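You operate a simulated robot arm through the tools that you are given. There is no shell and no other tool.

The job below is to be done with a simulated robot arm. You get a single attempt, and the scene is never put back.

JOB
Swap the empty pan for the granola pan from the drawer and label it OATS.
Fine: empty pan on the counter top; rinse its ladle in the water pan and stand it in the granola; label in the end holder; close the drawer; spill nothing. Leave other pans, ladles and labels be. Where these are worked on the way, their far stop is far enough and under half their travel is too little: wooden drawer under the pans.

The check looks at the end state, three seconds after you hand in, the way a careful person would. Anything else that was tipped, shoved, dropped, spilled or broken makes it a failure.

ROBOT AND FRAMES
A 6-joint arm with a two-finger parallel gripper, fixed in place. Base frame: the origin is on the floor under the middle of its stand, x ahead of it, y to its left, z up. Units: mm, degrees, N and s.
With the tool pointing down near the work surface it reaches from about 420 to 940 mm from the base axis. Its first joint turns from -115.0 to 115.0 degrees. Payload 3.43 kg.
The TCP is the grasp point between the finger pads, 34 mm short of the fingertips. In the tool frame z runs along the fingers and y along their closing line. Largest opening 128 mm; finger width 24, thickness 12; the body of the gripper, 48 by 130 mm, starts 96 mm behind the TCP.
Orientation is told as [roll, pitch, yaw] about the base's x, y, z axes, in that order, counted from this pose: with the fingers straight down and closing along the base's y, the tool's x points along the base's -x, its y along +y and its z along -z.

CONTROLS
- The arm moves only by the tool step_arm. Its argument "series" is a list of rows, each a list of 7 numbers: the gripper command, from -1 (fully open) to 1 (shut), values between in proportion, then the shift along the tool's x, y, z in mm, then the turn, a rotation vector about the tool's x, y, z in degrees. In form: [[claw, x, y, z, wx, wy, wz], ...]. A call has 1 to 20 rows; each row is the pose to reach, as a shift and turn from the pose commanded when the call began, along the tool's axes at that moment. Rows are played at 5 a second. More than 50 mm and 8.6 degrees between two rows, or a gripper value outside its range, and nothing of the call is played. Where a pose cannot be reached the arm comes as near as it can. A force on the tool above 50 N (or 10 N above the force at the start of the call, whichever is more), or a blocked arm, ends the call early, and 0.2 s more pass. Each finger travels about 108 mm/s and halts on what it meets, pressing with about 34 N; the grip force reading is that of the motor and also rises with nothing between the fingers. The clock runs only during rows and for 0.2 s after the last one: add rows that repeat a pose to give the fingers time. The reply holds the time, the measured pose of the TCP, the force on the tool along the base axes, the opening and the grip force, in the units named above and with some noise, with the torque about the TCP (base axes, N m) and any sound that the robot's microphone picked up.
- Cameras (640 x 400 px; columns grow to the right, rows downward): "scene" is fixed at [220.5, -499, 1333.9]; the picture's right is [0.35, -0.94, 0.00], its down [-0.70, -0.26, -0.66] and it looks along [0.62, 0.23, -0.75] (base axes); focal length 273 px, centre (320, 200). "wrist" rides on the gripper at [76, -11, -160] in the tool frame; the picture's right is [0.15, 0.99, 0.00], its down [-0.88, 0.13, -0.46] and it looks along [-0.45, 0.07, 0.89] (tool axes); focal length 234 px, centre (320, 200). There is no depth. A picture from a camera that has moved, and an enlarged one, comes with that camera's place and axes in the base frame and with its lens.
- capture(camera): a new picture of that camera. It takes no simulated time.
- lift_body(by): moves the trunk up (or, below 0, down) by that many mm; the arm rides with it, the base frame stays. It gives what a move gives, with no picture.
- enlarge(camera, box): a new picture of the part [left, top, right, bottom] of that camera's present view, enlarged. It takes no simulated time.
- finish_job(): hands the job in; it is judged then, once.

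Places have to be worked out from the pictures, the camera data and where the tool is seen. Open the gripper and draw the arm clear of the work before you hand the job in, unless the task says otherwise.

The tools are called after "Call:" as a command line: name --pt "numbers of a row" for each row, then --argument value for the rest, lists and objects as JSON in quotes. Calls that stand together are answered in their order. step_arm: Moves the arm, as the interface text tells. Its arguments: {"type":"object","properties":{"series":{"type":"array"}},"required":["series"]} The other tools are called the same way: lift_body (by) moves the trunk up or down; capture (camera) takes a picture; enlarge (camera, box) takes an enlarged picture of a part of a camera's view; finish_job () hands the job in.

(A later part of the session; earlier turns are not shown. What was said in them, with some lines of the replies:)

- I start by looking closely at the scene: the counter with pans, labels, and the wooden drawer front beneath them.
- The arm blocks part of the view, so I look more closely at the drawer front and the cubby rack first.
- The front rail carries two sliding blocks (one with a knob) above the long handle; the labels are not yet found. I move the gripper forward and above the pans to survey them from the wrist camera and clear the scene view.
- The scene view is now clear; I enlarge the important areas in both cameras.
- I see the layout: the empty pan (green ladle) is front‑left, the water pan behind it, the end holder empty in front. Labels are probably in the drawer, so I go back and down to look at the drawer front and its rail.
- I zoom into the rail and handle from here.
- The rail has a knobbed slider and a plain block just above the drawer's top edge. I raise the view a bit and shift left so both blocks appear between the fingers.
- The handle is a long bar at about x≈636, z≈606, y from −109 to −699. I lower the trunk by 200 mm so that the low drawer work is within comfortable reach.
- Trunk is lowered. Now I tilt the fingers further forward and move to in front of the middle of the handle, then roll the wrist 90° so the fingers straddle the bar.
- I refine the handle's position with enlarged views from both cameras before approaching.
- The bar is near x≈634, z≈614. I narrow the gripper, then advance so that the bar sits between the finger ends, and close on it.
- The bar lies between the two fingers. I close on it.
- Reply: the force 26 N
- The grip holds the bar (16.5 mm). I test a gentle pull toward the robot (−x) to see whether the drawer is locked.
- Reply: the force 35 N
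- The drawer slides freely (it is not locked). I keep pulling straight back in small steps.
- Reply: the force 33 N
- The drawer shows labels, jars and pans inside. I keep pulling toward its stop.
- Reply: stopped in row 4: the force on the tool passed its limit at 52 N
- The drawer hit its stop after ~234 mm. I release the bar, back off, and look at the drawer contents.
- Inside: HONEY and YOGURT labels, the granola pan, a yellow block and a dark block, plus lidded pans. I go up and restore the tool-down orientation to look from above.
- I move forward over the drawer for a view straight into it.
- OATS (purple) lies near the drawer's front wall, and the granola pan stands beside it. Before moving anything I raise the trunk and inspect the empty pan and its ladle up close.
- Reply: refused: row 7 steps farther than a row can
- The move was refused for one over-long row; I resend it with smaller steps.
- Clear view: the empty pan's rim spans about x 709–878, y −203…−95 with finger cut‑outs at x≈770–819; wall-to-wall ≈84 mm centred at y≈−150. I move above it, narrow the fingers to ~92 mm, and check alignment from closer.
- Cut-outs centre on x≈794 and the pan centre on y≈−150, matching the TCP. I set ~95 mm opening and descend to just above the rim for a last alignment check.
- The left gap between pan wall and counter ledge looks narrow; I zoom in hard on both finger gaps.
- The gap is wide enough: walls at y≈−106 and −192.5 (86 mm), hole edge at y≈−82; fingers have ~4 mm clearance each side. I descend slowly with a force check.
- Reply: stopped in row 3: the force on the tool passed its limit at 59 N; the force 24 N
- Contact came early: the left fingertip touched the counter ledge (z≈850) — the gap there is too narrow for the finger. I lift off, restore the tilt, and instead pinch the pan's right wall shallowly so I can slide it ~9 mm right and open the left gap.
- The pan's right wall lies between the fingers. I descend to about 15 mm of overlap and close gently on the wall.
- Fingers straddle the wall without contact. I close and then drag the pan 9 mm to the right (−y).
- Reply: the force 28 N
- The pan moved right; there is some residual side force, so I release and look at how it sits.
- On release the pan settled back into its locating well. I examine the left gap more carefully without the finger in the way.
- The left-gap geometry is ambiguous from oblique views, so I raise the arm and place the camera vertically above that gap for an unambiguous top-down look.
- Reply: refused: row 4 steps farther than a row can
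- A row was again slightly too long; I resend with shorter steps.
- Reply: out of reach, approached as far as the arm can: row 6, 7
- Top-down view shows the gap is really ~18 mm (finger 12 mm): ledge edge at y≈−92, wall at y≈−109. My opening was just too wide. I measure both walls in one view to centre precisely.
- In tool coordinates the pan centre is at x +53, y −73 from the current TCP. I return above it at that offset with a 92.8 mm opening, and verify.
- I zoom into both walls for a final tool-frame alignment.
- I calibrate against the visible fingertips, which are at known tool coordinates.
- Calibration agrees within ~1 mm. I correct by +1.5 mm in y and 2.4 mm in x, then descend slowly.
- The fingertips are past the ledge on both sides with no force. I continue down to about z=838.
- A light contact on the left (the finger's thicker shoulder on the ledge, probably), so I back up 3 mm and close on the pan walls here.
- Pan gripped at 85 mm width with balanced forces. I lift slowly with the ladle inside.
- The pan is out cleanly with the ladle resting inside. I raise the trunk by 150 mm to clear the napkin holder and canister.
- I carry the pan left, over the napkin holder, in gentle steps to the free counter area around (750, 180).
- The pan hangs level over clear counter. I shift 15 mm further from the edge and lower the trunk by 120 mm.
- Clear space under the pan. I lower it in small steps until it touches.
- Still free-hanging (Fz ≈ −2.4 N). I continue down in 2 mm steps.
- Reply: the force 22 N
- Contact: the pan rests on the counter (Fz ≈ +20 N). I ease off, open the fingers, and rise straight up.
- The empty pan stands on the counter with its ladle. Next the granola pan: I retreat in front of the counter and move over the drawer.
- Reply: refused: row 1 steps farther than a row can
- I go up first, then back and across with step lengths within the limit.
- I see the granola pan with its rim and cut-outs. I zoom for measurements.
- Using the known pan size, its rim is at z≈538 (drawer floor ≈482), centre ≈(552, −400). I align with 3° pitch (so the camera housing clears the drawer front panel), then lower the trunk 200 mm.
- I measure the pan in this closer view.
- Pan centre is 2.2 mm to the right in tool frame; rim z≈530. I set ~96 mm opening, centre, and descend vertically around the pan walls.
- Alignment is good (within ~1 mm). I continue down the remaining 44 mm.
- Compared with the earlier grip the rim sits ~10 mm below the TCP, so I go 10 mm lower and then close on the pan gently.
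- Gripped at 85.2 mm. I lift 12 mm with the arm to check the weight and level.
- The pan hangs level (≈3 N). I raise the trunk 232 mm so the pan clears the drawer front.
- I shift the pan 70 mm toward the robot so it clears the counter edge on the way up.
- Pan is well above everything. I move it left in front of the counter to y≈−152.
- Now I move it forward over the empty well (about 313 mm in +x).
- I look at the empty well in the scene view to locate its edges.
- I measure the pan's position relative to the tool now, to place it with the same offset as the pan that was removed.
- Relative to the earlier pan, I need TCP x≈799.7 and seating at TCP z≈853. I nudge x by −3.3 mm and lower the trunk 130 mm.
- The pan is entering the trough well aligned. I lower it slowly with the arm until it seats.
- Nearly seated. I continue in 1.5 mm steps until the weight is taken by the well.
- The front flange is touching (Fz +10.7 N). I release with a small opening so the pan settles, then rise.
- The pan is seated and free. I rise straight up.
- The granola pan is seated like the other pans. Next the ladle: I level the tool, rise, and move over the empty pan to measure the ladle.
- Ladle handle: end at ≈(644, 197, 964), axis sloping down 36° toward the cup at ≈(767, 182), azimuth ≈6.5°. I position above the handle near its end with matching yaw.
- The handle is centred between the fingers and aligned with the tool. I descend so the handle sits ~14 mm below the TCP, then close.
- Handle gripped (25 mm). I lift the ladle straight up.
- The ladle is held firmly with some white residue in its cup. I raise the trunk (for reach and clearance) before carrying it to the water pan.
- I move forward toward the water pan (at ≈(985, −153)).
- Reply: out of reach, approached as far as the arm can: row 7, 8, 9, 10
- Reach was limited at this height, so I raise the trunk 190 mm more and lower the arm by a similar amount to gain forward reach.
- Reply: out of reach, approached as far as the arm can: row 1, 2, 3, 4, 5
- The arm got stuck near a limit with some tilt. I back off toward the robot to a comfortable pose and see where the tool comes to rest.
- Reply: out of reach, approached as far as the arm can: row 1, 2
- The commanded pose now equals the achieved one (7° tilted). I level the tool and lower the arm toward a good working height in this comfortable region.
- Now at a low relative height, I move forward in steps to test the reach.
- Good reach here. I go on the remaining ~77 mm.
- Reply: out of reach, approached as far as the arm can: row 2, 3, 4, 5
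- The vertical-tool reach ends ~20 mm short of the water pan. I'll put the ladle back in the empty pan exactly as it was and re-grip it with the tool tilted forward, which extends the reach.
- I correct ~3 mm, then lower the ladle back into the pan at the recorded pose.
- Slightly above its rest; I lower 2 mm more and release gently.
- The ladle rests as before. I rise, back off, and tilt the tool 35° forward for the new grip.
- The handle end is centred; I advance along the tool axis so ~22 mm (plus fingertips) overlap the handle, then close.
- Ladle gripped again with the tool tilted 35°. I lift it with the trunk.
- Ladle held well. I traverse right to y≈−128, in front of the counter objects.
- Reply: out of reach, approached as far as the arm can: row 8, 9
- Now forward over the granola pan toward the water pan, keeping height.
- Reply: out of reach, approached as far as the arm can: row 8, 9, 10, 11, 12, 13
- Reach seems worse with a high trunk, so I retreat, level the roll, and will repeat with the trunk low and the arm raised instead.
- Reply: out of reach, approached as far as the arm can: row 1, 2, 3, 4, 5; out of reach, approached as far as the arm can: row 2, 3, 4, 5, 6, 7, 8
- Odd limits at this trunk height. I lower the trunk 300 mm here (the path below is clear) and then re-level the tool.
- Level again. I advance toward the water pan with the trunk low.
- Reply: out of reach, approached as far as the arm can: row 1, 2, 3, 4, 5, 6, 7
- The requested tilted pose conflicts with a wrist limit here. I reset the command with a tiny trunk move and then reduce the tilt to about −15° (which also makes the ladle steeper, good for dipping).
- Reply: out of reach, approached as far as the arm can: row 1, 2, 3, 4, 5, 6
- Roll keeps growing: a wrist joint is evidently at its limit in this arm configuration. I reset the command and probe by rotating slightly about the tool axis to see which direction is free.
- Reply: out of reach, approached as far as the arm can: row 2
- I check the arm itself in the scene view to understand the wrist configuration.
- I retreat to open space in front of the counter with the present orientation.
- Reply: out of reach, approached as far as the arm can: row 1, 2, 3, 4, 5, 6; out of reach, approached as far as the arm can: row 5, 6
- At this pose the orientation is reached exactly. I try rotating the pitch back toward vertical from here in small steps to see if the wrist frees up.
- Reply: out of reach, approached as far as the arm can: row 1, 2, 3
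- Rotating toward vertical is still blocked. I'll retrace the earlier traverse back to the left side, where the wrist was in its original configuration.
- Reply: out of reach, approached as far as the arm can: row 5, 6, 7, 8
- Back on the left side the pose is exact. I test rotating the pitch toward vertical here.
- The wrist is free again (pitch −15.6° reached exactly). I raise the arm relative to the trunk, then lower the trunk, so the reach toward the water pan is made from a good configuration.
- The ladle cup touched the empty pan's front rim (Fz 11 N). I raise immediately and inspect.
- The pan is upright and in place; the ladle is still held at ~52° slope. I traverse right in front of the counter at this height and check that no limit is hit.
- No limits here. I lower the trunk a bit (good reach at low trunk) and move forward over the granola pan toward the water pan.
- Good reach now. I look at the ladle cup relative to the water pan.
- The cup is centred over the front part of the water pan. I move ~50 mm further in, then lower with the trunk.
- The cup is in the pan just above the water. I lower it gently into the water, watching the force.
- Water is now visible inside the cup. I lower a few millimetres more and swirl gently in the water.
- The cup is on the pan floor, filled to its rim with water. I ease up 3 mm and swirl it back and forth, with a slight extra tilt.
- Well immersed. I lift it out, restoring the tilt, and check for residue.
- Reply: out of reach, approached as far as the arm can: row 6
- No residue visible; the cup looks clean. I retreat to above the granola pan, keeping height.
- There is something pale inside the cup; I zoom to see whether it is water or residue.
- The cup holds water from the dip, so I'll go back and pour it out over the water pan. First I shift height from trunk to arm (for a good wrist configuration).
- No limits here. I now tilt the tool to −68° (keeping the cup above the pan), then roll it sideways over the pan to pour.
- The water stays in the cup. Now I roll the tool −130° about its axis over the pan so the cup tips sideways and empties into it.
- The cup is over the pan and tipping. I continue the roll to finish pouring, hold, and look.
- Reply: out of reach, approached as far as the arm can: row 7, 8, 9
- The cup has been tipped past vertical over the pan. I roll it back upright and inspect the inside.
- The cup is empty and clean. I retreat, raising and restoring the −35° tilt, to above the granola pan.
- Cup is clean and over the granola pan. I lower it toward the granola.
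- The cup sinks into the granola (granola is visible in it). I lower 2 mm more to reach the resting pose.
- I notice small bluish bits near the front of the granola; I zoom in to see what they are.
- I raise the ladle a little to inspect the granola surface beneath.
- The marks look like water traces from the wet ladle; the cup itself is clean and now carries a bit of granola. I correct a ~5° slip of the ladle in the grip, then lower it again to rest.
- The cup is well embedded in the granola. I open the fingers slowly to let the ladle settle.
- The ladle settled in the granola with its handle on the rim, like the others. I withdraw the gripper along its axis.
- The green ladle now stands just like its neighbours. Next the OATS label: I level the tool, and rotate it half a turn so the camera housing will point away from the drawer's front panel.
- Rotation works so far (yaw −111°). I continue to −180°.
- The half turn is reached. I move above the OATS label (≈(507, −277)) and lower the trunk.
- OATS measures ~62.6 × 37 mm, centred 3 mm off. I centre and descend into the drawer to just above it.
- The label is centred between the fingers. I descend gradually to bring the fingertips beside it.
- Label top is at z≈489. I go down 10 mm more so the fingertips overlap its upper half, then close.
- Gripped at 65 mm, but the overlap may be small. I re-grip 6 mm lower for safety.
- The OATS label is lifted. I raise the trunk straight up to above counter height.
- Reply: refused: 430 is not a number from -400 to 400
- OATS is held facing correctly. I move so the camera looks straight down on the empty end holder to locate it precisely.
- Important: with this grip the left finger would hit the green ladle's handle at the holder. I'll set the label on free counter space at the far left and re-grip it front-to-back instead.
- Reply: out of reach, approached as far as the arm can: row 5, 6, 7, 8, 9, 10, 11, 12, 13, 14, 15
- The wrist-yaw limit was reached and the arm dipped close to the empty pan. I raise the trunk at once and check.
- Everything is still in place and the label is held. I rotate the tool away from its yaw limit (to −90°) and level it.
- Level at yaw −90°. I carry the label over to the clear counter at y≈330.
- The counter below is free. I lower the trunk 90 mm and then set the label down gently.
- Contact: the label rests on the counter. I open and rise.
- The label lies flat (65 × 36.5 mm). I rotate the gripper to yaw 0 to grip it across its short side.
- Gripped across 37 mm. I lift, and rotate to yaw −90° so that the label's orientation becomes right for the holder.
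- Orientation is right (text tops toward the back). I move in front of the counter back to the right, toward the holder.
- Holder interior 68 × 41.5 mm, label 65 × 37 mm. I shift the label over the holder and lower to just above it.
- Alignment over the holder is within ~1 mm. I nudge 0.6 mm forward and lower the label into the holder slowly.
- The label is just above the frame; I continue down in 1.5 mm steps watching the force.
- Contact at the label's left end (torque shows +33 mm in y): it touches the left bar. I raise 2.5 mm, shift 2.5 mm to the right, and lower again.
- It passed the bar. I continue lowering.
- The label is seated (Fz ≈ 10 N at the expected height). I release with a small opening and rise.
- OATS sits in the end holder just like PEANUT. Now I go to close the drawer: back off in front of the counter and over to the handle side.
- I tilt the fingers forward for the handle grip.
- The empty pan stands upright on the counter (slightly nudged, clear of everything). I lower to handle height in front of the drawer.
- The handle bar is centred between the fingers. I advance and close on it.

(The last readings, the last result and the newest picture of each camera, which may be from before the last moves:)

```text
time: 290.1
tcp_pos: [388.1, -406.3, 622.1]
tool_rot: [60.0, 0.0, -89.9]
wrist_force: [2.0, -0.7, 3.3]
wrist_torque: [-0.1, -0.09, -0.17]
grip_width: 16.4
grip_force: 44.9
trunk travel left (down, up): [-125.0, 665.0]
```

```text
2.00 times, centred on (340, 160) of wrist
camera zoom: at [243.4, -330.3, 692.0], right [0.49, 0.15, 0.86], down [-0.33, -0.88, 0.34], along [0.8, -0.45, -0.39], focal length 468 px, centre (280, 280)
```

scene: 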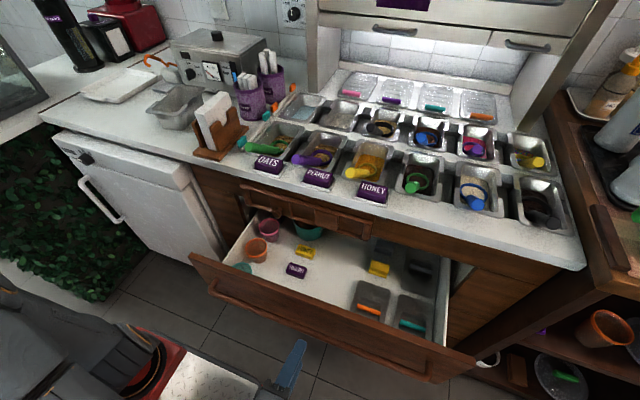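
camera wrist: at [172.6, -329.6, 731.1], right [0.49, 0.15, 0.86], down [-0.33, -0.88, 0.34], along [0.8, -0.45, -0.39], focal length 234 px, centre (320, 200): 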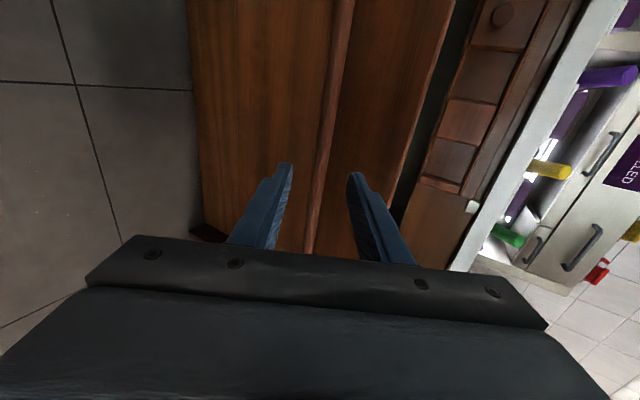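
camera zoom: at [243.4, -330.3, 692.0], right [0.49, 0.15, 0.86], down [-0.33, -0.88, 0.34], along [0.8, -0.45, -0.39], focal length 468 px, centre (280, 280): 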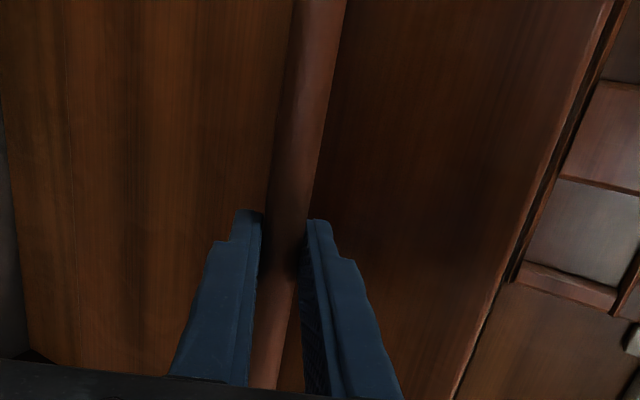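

Bar gripped. I push the drawer in smoothly.

Call:
step_arm --pt "1 0 2 3.5 0 0 0" --pt "1 0 5 8.7 0 0 0" --pt "1 0 9 15.6 0 0 0" --pt "1 0 15 26 0 0 0" --pt "1 0 22 38 0 0 0" --pt "1 0 30 52 0 0 0" --pt "1 0 38 66 0 0 0" --pt "1 0 46 80 0 0 0" --pt "1 0 54 93.5 0 0 0" --pt "1 0 62 107.4 0 0 0" --pt "1 0 70 121.2 0 0 0" --pt "1 0 78 135 0 0 0" --pt "1 0 86 149 0 0 0" --pt "1 0 93 161 0 0 0" --pt "1 0 98 170 0 0 0" --pt "1 0 101 175 0 0 0"

Call:
capture --camera "scene"

```text
time: 293.5
tcp_pos: [587.9, -406.9, 621.9]
tool_rot: [60.0, 0.1, -89.9]
wrist_force: [-1.8, -20.9, -11.0]
wrist_torque: [-0.44, 0.13, -0.46]
grip_width: 16.5
grip_force: 44.9
trunk travel left (down, up): [-125.0, 665.0]
```

```text
taken
```

scene: 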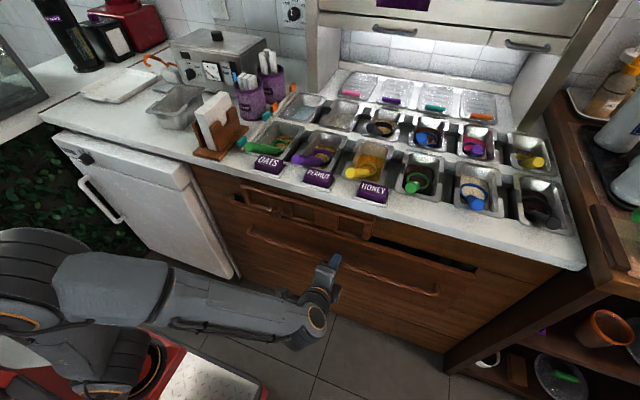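

The drawer is nearly closed. I push the remaining ~34 mm gently until it stops.

Call:
step_arm --pt "1 0 3 5.2 0 0 0" --pt "1 0 7 12.1 0 0 0" --pt "1 0 11 19 0 0 0" --pt "1 0 14 24.2 0 0 0" --pt "1 0 16.5 28.6 0 0 0" --pt "1 0 18 31 0 0 0" --pt "1 0 19 33 0 0 0"

Call:
enlarge --camera "scene" --box '[220, 170, 490, 320]'

```text
time: 295.0
tcp_pos: [621.1, -405.2, 621.3]
tool_rot: [59.7, 0.2, -90.0]
wrist_force: [-19.9, -6.2, 5.1]
wrist_torque: [0.17, 0.12, 0.84]
grip_width: 16.7
grip_force: 45.2
trunk travel left (down, up): [-125.0, 665.0]
stopped in row 7: the force on the tool passed its limit at 56 N (the readings are from after the stop); the commanded pose is now the measured one
```

```text
2.37 times, centred on (355, 245) of scene
camera zoom: at [220.5, -499.0, 1333.9], right [0.35, -0.94, 0.0], down [-0.7, -0.26, -0.66], along [0.62, 0.23, -0.75], focal length 646 px, centre (237, 93)
```

zoom: 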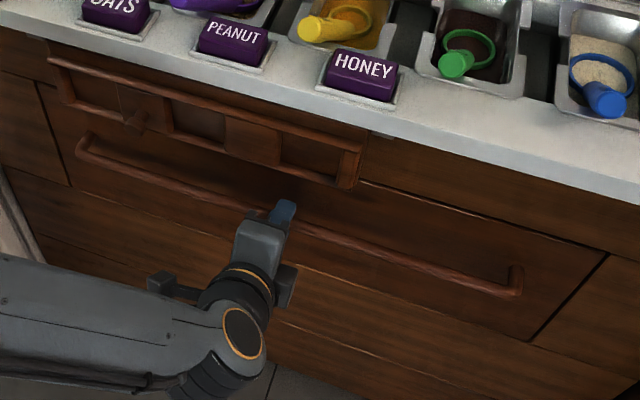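

The drawer hit its closed stop (x≈621, same as at the start). I release the bar and withdraw straight back.

Call:
step_arm --pt "0.5 0 0 0 0 0 0" --pt "0.25 0 0 0 0 0 0" --pt "0.25 0 0 0 0 0 0" --pt "0.25 0 0 -15 0 0 0" --pt "0.25 0 0 -40 0 0 0" --pt "0.25 0 0 -80 0 0 0" --pt "0.25 0 0 -120 0 0 0"

Call:
enlarge --camera "scene" --box '[180, 160, 500, 340]'

Call:
capture --camera "wrist"

```text
time: 296.6
tcp_pos: [519.2, -403.5, 683.7]
tool_rot: [59.7, 0.2, -89.8]
wrist_force: [-0.3, 0.0, -0.3]
wrist_torque: [0.02, 0.02, 0.0]
grip_width: 47.9
grip_force: 0.1
trunk travel left (down, up): [-125.0, 665.0]
```

```text
2.00 times, centred on (340, 250) of scene
camera zoom: at [220.5, -499.0, 1333.9], right [0.35, -0.94, 0.0], down [-0.7, -0.26, -0.66], along [0.62, 0.23, -0.75], focal length 545 px, centre (280, 100)
```

zoom: 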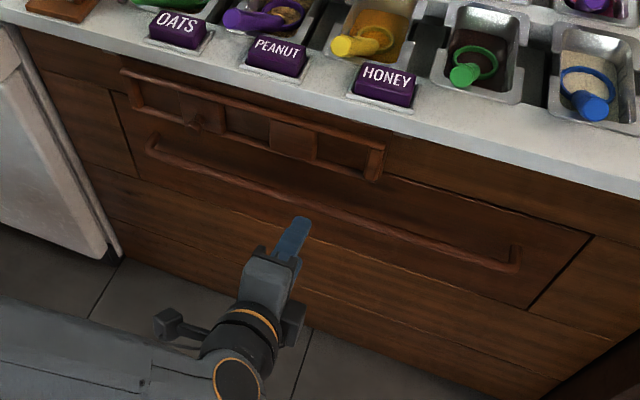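

```text
taken
camera wrist: at [374.5, -328.3, 755.2], right [0.5, 0.14, 0.85], down [-0.33, -0.88, 0.34], along [0.8, -0.45, -0.39], focal length 234 px, centre (320, 200)
```

wrist: 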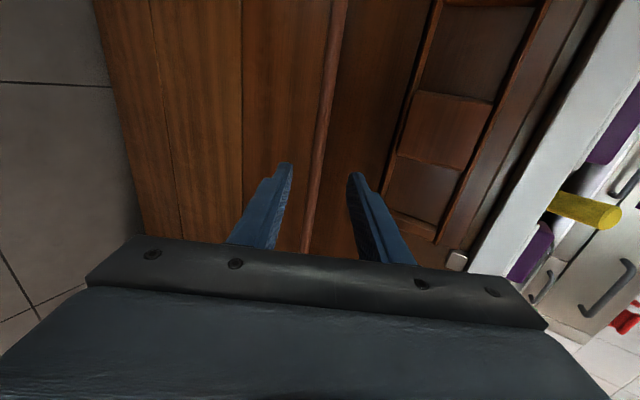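

The drawer is shut. I withdraw further and inspect the whole work area.

Call:
step_arm --pt "0 0 0 -40 0 0 0" --pt "-0.5 0 0 -80 0 0 0" --pt "-1 0 0 -120 0 0 0"

Call:
enlarge --camera "scene" --box '[225, 80, 365, 200]'

Call:
enlarge --camera "scene" --box '[30, 40, 250, 190]'

Call:
enlarge --camera "scene" --box '[340, 70, 600, 250]'

Call:
enlarge --camera "scene" --box '[255, 125, 295, 155]'

```text
time: 297.4
tcp_pos: [414.2, -405.8, 742.5]
tool_rot: [59.7, 0.2, -89.9]
wrist_force: [-0.3, -0.6, 0.3]
wrist_torque: [0.01, 0.02, -0.02]
grip_width: 127.9
grip_force: 0.1
trunk travel left (down, up): [-125.0, 665.0]
```

```text
3.33 times, centred on (295, 140) of scene
camera zoom: at [220.5, -499.0, 1333.9], right [0.35, -0.94, 0.0], down [-0.7, -0.26, -0.66], along [0.62, 0.23, -0.75], focal length 909 px, centre (403, 400)
```

zoom: 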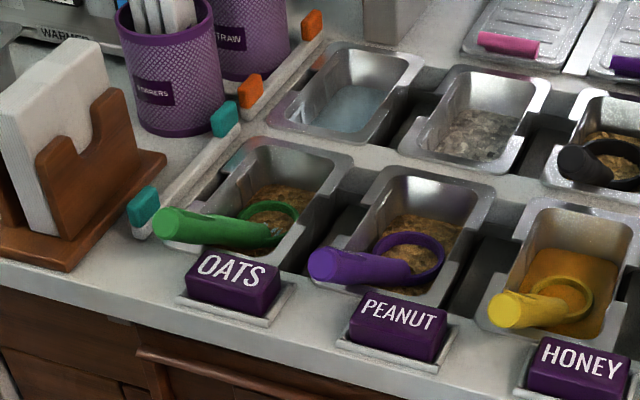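

```text
2.67 times, centred on (140, 115) of scene
camera zoom: at [220.5, -499.0, 1333.9], right [0.35, -0.94, 0.0], down [-0.7, -0.26, -0.66], along [0.62, 0.23, -0.75], focal length 727 px, centre (800, 427)
```

zoom: 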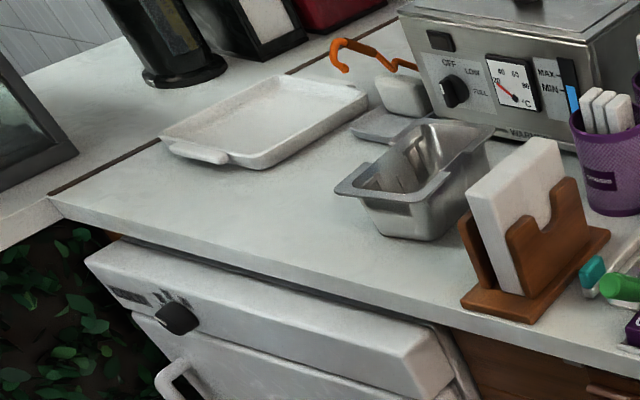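

```text
2.22 times, centred on (470, 160) of scene
camera zoom: at [220.5, -499.0, 1333.9], right [0.35, -0.94, 0.0], down [-0.7, -0.26, -0.66], along [0.62, 0.23, -0.75], focal length 606 px, centre (-13, 289)
```

zoom: 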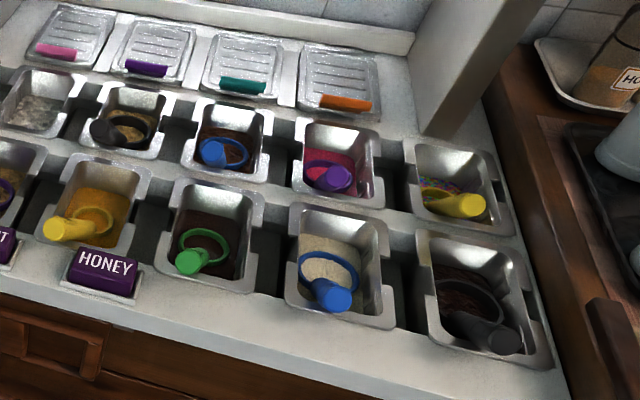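

```text
13.33 times, centred on (275, 140) of scene
camera zoom: at [220.5, -499.0, 1333.9], right [0.35, -0.94, 0.0], down [-0.7, -0.26, -0.66], along [0.62, 0.23, -0.75], focal length 3636 px, centre (920, 1000)
```

zoom: 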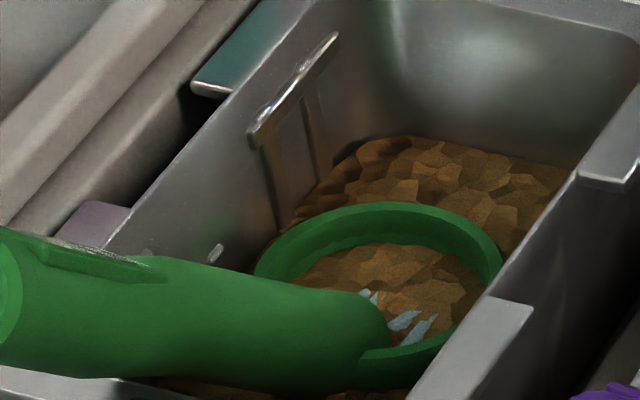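

Everything is in place: OATS label seated, ladle standing in the granola, pan seated, drawer shut, empty pan upright on the counter. I draw the arm a bit further away and take a last look.

Call:
step_arm --pt "-1 0 0 -35 0 0 0" --pt "-1 0 0 -60 0 0 0" --pt "-1 0 0 -60 0 0 0"

Call:
capture --camera "scene"

Call:
enlarge --camera "scene" --box '[220, 160, 480, 320]'

```text
time: 298.2
tcp_pos: [364.1, -405.5, 772.5]
tool_rot: [59.7, 0.2, -90.0]
wrist_force: [0.2, 0.8, -0.6]
wrist_torque: [0.04, -0.03, -0.01]
grip_width: 128.2
grip_force: 0.0
trunk travel left (down, up): [-125.0, 665.0]
```

```text
taken
```

scene: 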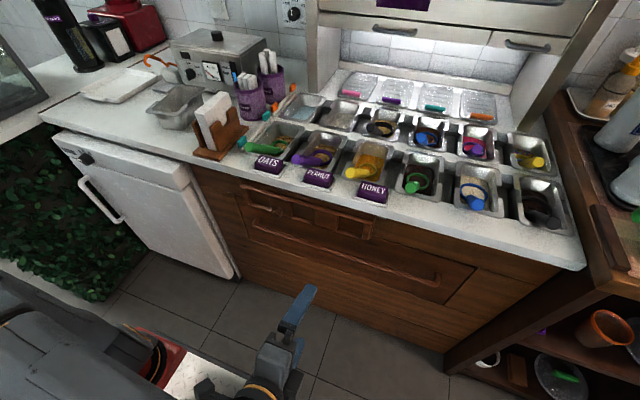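

```text
2.46 times, centred on (350, 240) of scene
camera zoom: at [220.5, -499.0, 1333.9], right [0.35, -0.94, 0.0], down [-0.7, -0.26, -0.66], along [0.62, 0.23, -0.75], focal length 671 px, centre (246, 102)
```

zoom: 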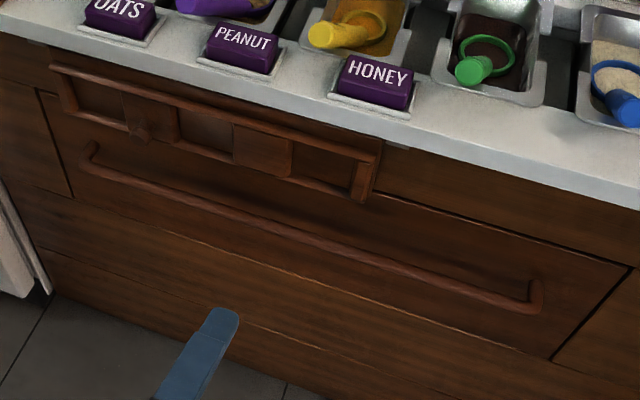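

The drawer is fully closed, the gripper is open and clear, and all items look right. I hand the job in.

Call:
finish_job

```text
The job is handed in.
```

I swapped the pans, rinsed the ladle and stood it in the granola, put the OATS label in the end holder, and closed the drawer. The job is handed in. Two things happened that could count against it.

- **Empty pan:** it stands upright on the counter top, to the left of the napkin holder. The arm later hit its wrist-turn limit beside it, and the pan ended up shifted by about 30 mm. It is not touching anything.
- **Granola pan:** it sits in the end well of the front row, level with the other pans. I saw no granola spilled.
- **Ladle:** I dipped it in the water pan, poured the scooped water back there, and checked that the cup was clean. It now stands in the granola with its handle on the front rim, like its neighbours.
- **Water marks:** a few pale blue streaks appeared on the granola surface where the wet cup went in. I think they are leftover rinse water. I could not remove them.
- **Label:** OATS is seated in the end holder and reads the same way as PEANUT and HONEY.
- **Drawer:** I pushed it fully in, to the same closed position it started from.

In the last pictures I saw no change to the other pans, ladles and labels. The gripper is open and drawn clear of the work.
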